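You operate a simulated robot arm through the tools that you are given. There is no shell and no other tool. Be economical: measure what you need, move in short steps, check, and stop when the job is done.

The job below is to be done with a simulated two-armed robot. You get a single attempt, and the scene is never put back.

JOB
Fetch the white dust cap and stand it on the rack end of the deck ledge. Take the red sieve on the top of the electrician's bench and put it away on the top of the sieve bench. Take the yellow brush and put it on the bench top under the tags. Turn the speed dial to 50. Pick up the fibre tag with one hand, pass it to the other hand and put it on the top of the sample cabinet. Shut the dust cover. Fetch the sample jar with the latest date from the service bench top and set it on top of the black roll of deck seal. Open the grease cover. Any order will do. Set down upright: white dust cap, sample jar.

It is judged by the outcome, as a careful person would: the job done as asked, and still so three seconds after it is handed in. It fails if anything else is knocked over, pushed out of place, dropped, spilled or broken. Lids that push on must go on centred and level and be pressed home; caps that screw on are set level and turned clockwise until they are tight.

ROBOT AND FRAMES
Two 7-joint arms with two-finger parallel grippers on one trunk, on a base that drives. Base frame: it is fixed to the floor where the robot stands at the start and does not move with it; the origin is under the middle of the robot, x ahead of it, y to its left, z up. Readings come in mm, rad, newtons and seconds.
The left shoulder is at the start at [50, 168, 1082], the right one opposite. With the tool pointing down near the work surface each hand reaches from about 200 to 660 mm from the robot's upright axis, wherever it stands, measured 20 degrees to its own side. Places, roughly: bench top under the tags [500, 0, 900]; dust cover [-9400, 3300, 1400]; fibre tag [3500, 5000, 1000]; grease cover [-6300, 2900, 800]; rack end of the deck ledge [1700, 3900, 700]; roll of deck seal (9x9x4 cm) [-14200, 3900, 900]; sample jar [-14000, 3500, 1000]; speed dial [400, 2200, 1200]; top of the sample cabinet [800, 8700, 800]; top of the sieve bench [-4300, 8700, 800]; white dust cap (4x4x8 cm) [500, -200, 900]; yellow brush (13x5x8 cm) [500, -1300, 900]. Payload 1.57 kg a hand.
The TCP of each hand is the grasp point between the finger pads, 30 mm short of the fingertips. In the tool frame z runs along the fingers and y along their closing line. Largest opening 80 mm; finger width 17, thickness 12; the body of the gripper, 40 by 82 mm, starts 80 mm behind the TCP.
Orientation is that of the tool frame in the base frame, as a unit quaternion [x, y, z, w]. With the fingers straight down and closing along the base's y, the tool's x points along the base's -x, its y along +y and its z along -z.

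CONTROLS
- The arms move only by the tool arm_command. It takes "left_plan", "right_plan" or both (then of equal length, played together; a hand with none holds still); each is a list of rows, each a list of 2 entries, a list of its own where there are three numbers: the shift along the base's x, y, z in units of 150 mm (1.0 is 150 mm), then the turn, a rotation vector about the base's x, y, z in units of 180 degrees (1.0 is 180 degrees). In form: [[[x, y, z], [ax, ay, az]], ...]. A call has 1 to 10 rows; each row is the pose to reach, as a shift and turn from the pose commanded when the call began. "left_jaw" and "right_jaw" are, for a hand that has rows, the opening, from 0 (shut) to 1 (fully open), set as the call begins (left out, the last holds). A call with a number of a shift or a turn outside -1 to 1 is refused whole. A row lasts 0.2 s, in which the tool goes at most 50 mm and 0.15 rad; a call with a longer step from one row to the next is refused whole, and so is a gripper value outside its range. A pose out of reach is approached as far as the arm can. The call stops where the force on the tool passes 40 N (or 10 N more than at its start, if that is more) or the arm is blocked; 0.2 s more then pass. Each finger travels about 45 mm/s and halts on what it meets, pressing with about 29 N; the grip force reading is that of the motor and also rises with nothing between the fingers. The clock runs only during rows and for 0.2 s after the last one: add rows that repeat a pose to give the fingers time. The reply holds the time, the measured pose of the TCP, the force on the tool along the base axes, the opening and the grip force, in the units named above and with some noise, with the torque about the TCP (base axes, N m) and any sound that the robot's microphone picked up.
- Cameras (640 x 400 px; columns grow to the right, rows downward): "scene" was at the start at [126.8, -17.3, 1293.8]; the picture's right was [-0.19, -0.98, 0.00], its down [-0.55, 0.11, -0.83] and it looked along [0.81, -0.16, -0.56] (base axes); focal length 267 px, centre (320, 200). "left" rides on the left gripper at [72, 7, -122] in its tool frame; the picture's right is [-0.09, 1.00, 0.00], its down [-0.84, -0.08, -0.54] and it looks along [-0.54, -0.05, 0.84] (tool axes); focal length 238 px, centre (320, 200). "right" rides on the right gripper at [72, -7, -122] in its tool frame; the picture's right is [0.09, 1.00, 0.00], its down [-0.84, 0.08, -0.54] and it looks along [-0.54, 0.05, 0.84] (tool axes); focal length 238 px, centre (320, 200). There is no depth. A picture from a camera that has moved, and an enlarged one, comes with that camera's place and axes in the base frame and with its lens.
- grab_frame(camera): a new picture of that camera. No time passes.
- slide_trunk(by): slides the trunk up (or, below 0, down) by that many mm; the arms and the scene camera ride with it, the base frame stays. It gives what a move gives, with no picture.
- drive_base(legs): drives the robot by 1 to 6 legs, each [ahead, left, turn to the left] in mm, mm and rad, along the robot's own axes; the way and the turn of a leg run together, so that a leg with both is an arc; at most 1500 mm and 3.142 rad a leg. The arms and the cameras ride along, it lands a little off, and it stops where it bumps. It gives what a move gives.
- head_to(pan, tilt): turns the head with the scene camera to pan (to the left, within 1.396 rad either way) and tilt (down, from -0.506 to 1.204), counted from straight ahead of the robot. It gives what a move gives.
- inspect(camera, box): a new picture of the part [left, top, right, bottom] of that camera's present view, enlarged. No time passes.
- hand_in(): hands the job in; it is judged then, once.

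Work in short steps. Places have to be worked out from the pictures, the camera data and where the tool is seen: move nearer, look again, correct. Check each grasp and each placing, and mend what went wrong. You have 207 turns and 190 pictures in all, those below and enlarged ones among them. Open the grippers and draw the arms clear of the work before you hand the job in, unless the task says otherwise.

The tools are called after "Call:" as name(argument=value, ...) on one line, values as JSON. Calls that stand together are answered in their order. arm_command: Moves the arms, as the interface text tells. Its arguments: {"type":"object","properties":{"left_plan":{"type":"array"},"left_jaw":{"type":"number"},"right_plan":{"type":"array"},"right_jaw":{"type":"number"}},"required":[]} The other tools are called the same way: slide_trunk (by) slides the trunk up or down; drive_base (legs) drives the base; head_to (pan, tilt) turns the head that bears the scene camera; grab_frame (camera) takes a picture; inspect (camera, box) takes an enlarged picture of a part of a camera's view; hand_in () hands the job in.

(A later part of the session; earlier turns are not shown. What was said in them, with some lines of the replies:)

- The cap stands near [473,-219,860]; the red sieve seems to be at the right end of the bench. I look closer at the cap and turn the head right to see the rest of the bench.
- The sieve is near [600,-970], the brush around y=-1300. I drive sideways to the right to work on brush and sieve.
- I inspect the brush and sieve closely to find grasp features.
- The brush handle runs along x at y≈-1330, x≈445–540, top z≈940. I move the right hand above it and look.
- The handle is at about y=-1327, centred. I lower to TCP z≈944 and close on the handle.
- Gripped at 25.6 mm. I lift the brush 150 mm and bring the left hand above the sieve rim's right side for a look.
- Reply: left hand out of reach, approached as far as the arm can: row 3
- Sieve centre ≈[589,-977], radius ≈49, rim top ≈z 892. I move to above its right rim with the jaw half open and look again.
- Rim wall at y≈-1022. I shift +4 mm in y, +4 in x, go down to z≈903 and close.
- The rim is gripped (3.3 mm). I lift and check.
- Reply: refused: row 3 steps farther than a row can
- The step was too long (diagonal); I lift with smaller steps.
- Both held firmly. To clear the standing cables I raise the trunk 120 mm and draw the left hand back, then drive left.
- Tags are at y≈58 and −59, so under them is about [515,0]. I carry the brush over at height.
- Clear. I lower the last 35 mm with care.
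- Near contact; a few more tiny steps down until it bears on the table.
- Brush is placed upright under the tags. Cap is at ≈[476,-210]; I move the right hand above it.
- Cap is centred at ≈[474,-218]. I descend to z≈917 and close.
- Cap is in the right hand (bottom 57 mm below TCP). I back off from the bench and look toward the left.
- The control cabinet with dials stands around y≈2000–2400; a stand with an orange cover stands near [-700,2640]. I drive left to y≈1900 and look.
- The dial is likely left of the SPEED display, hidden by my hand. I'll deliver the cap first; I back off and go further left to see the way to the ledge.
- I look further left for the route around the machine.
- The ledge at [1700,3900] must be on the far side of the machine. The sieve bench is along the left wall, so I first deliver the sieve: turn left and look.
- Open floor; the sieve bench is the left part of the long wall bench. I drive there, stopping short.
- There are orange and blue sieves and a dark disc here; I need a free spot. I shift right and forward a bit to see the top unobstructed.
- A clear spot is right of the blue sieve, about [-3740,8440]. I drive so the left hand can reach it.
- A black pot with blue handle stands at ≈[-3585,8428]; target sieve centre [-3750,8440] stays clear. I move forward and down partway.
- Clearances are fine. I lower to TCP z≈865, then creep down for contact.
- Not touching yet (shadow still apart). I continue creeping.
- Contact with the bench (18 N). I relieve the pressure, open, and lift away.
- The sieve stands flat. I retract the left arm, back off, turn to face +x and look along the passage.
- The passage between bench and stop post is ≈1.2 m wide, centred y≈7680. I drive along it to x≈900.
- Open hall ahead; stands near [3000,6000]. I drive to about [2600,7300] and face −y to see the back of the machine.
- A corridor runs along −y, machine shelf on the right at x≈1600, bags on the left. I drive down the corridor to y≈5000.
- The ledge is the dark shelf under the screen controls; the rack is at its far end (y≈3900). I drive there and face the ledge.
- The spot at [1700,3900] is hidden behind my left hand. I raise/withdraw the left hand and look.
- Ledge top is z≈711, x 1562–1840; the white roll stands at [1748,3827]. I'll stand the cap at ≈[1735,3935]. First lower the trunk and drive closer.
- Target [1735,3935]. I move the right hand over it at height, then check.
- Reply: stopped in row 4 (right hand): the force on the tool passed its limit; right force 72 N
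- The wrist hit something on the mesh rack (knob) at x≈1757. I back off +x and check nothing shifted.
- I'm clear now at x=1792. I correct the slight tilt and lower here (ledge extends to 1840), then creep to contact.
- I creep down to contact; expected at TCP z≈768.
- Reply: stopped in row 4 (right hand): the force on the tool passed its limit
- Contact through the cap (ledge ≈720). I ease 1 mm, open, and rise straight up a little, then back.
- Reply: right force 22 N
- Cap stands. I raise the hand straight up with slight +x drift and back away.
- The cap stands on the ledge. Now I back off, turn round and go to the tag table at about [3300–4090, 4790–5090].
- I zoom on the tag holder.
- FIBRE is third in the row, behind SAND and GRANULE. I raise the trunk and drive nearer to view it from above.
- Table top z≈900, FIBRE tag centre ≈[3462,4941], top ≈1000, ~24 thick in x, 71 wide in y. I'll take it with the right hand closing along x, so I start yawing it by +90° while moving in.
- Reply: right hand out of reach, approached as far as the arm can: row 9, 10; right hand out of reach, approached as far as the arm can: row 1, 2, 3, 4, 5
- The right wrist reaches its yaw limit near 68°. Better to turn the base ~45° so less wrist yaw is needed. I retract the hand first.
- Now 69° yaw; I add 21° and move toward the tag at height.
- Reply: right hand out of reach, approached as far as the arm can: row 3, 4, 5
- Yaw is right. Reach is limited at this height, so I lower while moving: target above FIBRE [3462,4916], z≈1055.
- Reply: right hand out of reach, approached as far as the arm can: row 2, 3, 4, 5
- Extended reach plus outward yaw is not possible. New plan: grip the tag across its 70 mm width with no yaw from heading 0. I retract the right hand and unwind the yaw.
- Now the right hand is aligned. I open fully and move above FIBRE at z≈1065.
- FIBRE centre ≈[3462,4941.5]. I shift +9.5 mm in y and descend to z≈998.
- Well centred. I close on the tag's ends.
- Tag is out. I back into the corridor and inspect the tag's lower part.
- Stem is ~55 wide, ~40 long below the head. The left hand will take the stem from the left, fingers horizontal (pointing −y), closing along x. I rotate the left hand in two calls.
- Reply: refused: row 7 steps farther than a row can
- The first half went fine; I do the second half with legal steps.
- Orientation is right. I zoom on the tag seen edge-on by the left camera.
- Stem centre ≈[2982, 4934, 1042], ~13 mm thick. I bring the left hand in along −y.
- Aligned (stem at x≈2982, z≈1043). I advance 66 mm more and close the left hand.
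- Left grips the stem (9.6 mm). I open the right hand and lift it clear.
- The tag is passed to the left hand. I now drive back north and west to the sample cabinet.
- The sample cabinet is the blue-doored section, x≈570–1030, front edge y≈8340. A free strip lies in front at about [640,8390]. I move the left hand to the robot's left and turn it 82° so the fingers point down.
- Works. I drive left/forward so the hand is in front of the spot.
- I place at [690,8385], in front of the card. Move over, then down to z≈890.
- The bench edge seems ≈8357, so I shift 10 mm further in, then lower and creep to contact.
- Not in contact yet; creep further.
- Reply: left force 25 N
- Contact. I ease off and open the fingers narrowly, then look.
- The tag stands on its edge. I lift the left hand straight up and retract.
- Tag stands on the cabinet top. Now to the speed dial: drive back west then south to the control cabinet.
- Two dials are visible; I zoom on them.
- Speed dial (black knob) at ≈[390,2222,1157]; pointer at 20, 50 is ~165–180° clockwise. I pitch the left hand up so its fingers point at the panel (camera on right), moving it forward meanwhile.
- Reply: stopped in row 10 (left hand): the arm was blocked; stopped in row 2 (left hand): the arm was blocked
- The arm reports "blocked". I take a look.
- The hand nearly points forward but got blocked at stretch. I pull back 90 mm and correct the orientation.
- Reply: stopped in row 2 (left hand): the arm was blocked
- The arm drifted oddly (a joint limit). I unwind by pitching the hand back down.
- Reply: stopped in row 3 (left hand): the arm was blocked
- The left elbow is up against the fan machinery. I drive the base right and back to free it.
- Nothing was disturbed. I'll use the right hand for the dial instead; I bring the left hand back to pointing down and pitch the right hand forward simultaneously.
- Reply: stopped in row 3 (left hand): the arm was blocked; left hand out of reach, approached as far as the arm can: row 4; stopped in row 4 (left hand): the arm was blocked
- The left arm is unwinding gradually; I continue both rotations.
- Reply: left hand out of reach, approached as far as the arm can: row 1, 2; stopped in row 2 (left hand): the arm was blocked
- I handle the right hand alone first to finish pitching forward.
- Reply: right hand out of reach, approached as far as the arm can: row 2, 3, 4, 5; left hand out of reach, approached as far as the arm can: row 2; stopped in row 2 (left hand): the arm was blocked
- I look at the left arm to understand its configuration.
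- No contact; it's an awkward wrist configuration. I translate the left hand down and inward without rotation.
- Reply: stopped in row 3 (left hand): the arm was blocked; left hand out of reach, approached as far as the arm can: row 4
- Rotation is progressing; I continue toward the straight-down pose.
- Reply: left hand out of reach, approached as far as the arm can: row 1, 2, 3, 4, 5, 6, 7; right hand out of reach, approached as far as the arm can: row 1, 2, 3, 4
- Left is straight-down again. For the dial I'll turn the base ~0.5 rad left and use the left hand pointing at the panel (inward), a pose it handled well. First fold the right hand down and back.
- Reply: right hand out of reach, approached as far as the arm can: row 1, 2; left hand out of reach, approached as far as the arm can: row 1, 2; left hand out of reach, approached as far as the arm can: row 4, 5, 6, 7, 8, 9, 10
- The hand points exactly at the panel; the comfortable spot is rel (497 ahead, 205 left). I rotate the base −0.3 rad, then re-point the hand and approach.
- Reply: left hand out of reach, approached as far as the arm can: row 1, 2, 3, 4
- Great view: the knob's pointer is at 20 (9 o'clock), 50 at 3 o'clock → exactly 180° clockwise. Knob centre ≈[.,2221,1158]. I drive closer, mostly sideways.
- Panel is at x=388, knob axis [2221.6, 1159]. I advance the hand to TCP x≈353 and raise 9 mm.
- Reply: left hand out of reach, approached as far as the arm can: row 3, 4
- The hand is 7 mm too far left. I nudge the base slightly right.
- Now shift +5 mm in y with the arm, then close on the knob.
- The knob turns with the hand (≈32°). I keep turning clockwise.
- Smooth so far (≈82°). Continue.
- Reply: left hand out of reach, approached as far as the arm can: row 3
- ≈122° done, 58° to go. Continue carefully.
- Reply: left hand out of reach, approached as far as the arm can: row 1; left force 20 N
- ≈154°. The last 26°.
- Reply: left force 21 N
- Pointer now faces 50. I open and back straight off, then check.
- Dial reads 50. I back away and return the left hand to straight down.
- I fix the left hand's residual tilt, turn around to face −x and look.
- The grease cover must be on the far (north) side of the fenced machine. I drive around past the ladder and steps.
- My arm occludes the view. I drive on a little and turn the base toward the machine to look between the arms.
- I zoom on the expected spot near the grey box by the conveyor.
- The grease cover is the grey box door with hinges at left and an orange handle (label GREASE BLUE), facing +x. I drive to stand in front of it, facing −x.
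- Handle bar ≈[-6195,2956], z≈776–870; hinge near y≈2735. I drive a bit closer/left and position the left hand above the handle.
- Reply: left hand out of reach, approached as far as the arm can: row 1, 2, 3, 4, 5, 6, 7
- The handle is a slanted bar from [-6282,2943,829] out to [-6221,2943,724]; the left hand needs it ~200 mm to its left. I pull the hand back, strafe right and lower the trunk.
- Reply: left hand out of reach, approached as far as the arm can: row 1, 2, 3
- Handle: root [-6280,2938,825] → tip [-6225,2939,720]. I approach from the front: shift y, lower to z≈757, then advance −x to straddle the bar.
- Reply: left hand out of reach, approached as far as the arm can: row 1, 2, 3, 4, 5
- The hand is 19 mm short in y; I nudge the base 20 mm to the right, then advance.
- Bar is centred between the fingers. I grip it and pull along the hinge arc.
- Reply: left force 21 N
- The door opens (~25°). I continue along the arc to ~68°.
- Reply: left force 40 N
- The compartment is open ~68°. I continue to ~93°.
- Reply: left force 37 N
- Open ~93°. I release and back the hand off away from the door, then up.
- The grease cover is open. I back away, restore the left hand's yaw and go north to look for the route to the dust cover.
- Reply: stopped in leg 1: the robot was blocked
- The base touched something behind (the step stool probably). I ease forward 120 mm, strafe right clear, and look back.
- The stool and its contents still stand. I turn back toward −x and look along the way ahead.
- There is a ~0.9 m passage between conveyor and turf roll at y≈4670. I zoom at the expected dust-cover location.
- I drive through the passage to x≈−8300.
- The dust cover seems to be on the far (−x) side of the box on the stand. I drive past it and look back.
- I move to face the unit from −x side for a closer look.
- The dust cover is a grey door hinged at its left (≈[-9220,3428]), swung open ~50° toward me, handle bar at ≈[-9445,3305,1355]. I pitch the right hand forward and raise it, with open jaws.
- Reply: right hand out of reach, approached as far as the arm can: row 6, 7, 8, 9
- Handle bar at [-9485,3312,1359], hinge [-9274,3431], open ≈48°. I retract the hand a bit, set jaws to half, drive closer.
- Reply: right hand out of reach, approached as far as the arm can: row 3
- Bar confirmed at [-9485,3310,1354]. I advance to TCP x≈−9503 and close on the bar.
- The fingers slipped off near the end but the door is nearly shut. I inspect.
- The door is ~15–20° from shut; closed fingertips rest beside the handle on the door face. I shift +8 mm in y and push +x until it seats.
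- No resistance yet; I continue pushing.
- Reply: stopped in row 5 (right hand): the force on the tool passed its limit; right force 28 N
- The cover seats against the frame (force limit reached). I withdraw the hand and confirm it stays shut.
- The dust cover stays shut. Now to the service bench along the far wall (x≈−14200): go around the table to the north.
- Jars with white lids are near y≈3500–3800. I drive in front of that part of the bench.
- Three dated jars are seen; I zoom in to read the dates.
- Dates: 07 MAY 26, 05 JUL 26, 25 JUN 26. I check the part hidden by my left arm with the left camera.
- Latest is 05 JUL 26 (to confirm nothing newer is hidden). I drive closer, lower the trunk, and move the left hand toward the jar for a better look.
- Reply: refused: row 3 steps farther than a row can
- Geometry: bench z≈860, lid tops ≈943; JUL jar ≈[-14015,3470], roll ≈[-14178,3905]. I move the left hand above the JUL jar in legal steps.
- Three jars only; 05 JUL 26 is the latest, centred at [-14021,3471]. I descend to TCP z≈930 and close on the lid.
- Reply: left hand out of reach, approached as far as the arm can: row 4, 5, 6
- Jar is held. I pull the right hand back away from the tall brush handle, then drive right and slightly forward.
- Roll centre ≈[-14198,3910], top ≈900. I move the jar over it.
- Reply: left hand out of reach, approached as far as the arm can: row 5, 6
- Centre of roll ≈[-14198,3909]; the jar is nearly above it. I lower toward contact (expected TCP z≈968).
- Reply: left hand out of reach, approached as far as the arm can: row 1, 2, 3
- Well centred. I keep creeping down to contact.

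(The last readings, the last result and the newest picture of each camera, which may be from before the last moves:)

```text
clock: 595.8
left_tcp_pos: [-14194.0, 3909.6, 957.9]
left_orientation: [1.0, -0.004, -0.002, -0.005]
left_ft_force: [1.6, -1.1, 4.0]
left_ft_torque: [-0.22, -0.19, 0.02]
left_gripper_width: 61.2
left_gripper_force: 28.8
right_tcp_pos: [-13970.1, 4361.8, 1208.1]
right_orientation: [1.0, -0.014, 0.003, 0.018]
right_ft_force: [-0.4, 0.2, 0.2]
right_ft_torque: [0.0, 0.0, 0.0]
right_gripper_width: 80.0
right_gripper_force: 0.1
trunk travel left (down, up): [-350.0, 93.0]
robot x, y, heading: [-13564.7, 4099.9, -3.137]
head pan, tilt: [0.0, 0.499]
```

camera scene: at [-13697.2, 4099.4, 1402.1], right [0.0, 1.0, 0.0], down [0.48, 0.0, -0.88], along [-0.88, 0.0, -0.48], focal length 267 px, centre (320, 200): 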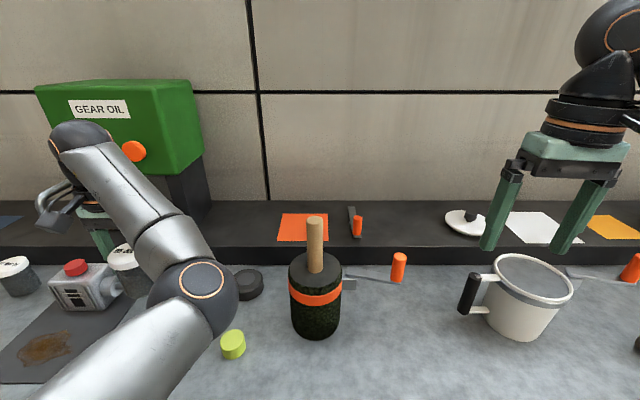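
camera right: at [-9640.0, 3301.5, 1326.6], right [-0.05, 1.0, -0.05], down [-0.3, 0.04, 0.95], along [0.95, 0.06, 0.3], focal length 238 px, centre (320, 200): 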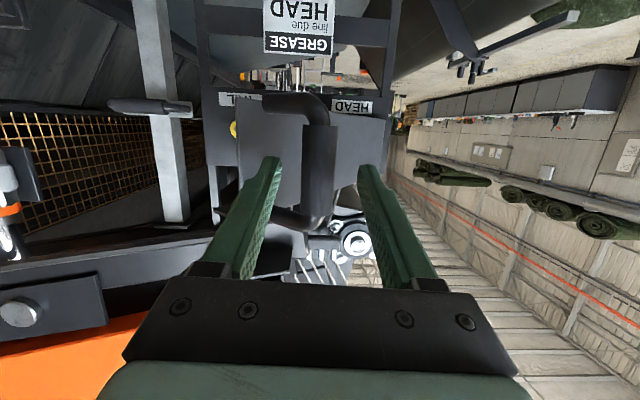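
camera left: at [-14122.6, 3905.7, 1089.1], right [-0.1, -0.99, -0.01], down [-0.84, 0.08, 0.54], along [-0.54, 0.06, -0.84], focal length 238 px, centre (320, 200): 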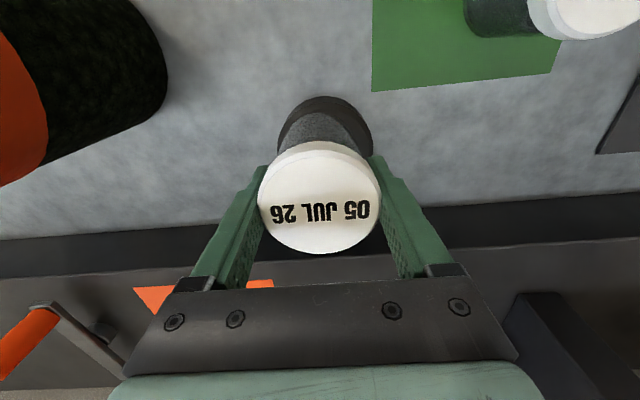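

Contact (about 5 N). I open the gripper and check.

Call:
arm_command(left_plan=[[[0, 0, 0], [0, 0, 0]], [[0, 0, 0], [0, 0, 0]], [[0, 0, 0], [0, 0, 0]]], left_jaw=1)

Call:
grab_frame(camera="left")

```text
clock: 596.6
left_tcp_pos: [-14194.8, 3909.4, 957.9]
left_orientation: [1.0, -0.004, 0.0, -0.005]
left_ft_force: [0.2, 0.0, -1.0]
left_ft_torque: [-0.01, 0.0, 0.0]
left_gripper_width: 79.8
left_gripper_force: 0.0
right_tcp_pos: [-13970.7, 4361.5, 1207.0]
right_orientation: [1.0, -0.015, 0.002, 0.017]
right_ft_force: [0.5, 0.3, -0.1]
right_ft_torque: [0.0, -0.01, 0.02]
right_gripper_width: 79.6
right_gripper_force: 0.0
trunk travel left (down, up): [-350.0, 93.0]
robot x, y, heading: [-13565.3, 4102.7, -3.139]
head pan, tilt: [0.0, 0.499]
```

```text
22 pictures are left
camera left: at [-14123.2, 3903.7, 1078.6], right [-0.1, -0.99, -0.01], down [-0.84, 0.08, 0.54], along [-0.54, 0.06, -0.84], focal length 238 px, centre (320, 200)
```

left: 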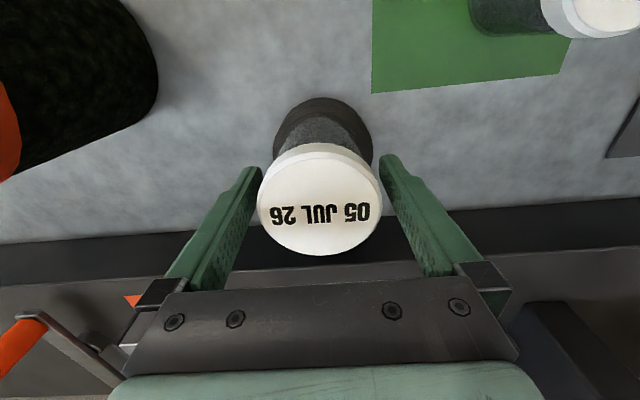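

The jar stands upright on the roll. I lift straight up in small steps, drifting slightly toward me.

Call:
arm_command(left_plan=[[[0.01, 0, 0.08], [0, 0, 0]], [[0.02, 0, 0.16], [0, 0, 0]], [[0.04, 0, 0.24], [0, 0, 0]]])

Call:
arm_command(left_plan=[[[0.02, 0, 0.1], [0, 0, 0]], [[0.04, 0, 0.2], [0, 0, 0]], [[0.06, 0, 0.35], [0, 0, 0]], [[0.1, -0.05, 0.5], [0, 0, 0]]])

Call:
grab_frame(camera="left")

```text
clock: 597.4
left_tcp_pos: [-14190.7, 3908.2, 992.0]
left_orientation: [1.0, -0.004, 0.001, -0.004]
left_ft_force: [0.4, -0.1, 0.0]
left_ft_torque: [0.01, 0.0, 0.01]
left_gripper_width: 80.1
left_gripper_force: 0.0
right_tcp_pos: [-13970.3, 4362.5, 1206.4]
right_orientation: [1.0, -0.015, 0.002, 0.019]
right_ft_force: [-0.4, 0.1, 0.1]
right_ft_torque: [0.02, -0.03, 0.02]
right_gripper_width: 79.8
right_gripper_force: 0.1
trunk travel left (down, up): [-350.0, 93.0]
robot x, y, heading: [-13565.5, 4097.3, -3.143]
head pan, tilt: [0.0, 0.499]
```

```text
clock: 598.4
left_tcp_pos: [-14174.8, 3901.7, 1067.9]
left_orientation: [1.0, -0.004, -0.001, -0.004]
left_ft_force: [-0.7, -0.1, 0.2]
left_ft_torque: [-0.01, -0.01, -0.01]
left_gripper_width: 79.8
left_gripper_force: 0.0
right_tcp_pos: [-13970.8, 4361.6, 1208.7]
right_orientation: [1.0, -0.014, 0.002, 0.019]
right_ft_force: [1.0, 0.4, -0.1]
right_ft_torque: [0.0, 0.01, -0.04]
right_gripper_width: 80.3
right_gripper_force: 0.0
trunk travel left (down, up): [-350.0, 93.0]
robot x, y, heading: [-13566.2, 4098.3, -3.143]
head pan, tilt: [0.0, 0.499]
```

```text
21 pictures are left
camera left: at [-14103.9, 3894.4, 1189.9], right [-0.1, -0.99, -0.01], down [-0.84, 0.08, 0.54], along [-0.54, 0.06, -0.84], focal length 238 px, centre (320, 200)
```

left: 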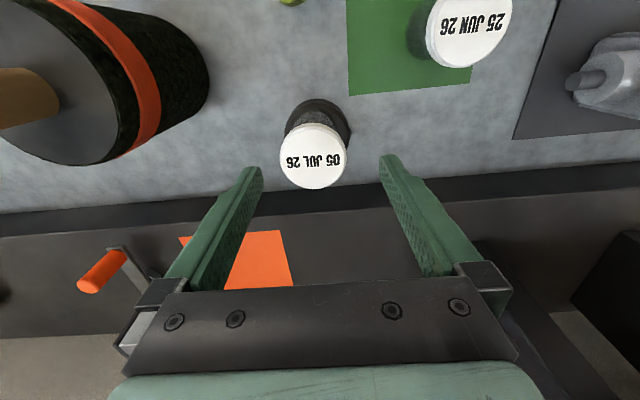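

The 05 JUL jar stands upright on the roll. I back the robot away and take a last look.

Call:
drive_base(legs=[[-450, 0, 0]])

Call:
grab_frame(camera="scene")

```text
clock: 601.1
left_tcp_pos: [-13719.9, 3899.7, 1068.3]
left_orientation: [1.0, 0.001, 0.0, -0.005]
left_ft_force: [-0.7, -0.3, 0.0]
left_ft_torque: [0.01, 0.0, 0.02]
left_gripper_width: 80.2
left_gripper_force: 0.0
right_tcp_pos: [-13520.2, 4360.2, 1208.0]
right_orientation: [1.0, -0.01, 0.003, 0.019]
right_ft_force: [-0.1, -0.2, 0.2]
right_ft_torque: [-0.01, -0.02, -0.02]
right_gripper_width: 79.9
right_gripper_force: 0.1
trunk travel left (down, up): [-350.0, 93.0]
robot x, y, heading: [-13111.5, 4103.2, -3.129]
head pan, tilt: [0.0, 0.499]
```

```text
20 pictures are left
camera scene: at [-13242.6, 4100.7, 1402.4], right [-0.01, 1.0, 0.0], down [0.48, 0.01, -0.88], along [-0.88, -0.01, -0.48], focal length 267 px, centre (320, 200)
```

scene: 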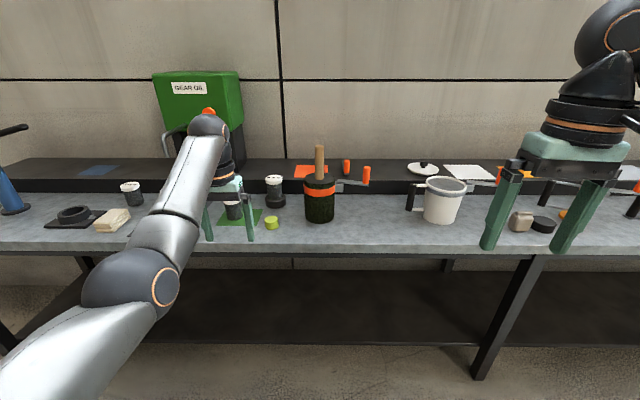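

All eight jobs look done: the jar is stable on the roll, and both grippers are open and clear of the bench. I hand it in.

Call:
hand_in()

```text
The job is handed in.
```

I handed in the job with all eight tasks done as far as the cameras and force readings show, but three bumps along the way may have moved something.

- **White dust cap:** it stands upright at the rack end of the deck ledge.
- **Red sieve:** it is on top of the sieve bench, to the right of the blue sieve.
- **Yellow brush:** it is on the bench top under the PASS and FAIL tags.
- **Speed dial:** the pointer is at 50.
- **Fibre tag:** I picked it up with the right hand and passed it to the left. It stands on its edge on the sample cabinet top.
- **Dust cover:** it is shut and stayed shut after I backed away.
- **Sample jar:** I saw three dated jars near that spot, and 05 JUL 26 was the latest. It stands upright on the black roll of deck seal. I did not check the far end of the service bench for others.
- **Grease cover:** it is open a little past 90 degrees.

**What I bumped:**
- While placing the cap, the right wrist hit the mesh rack hard enough to trip the force limit. The rack looked about the same afterwards, but its lower knob may have shifted by a few millimetres.
- Near the fan by the control cabinet, the left arm was blocked. Nothing there looked disturbed.
- Backing away from the grease cover, the base ran into something, probably the step stool. The stool and the things on it were still standing, but I could not tell whether it had moved.
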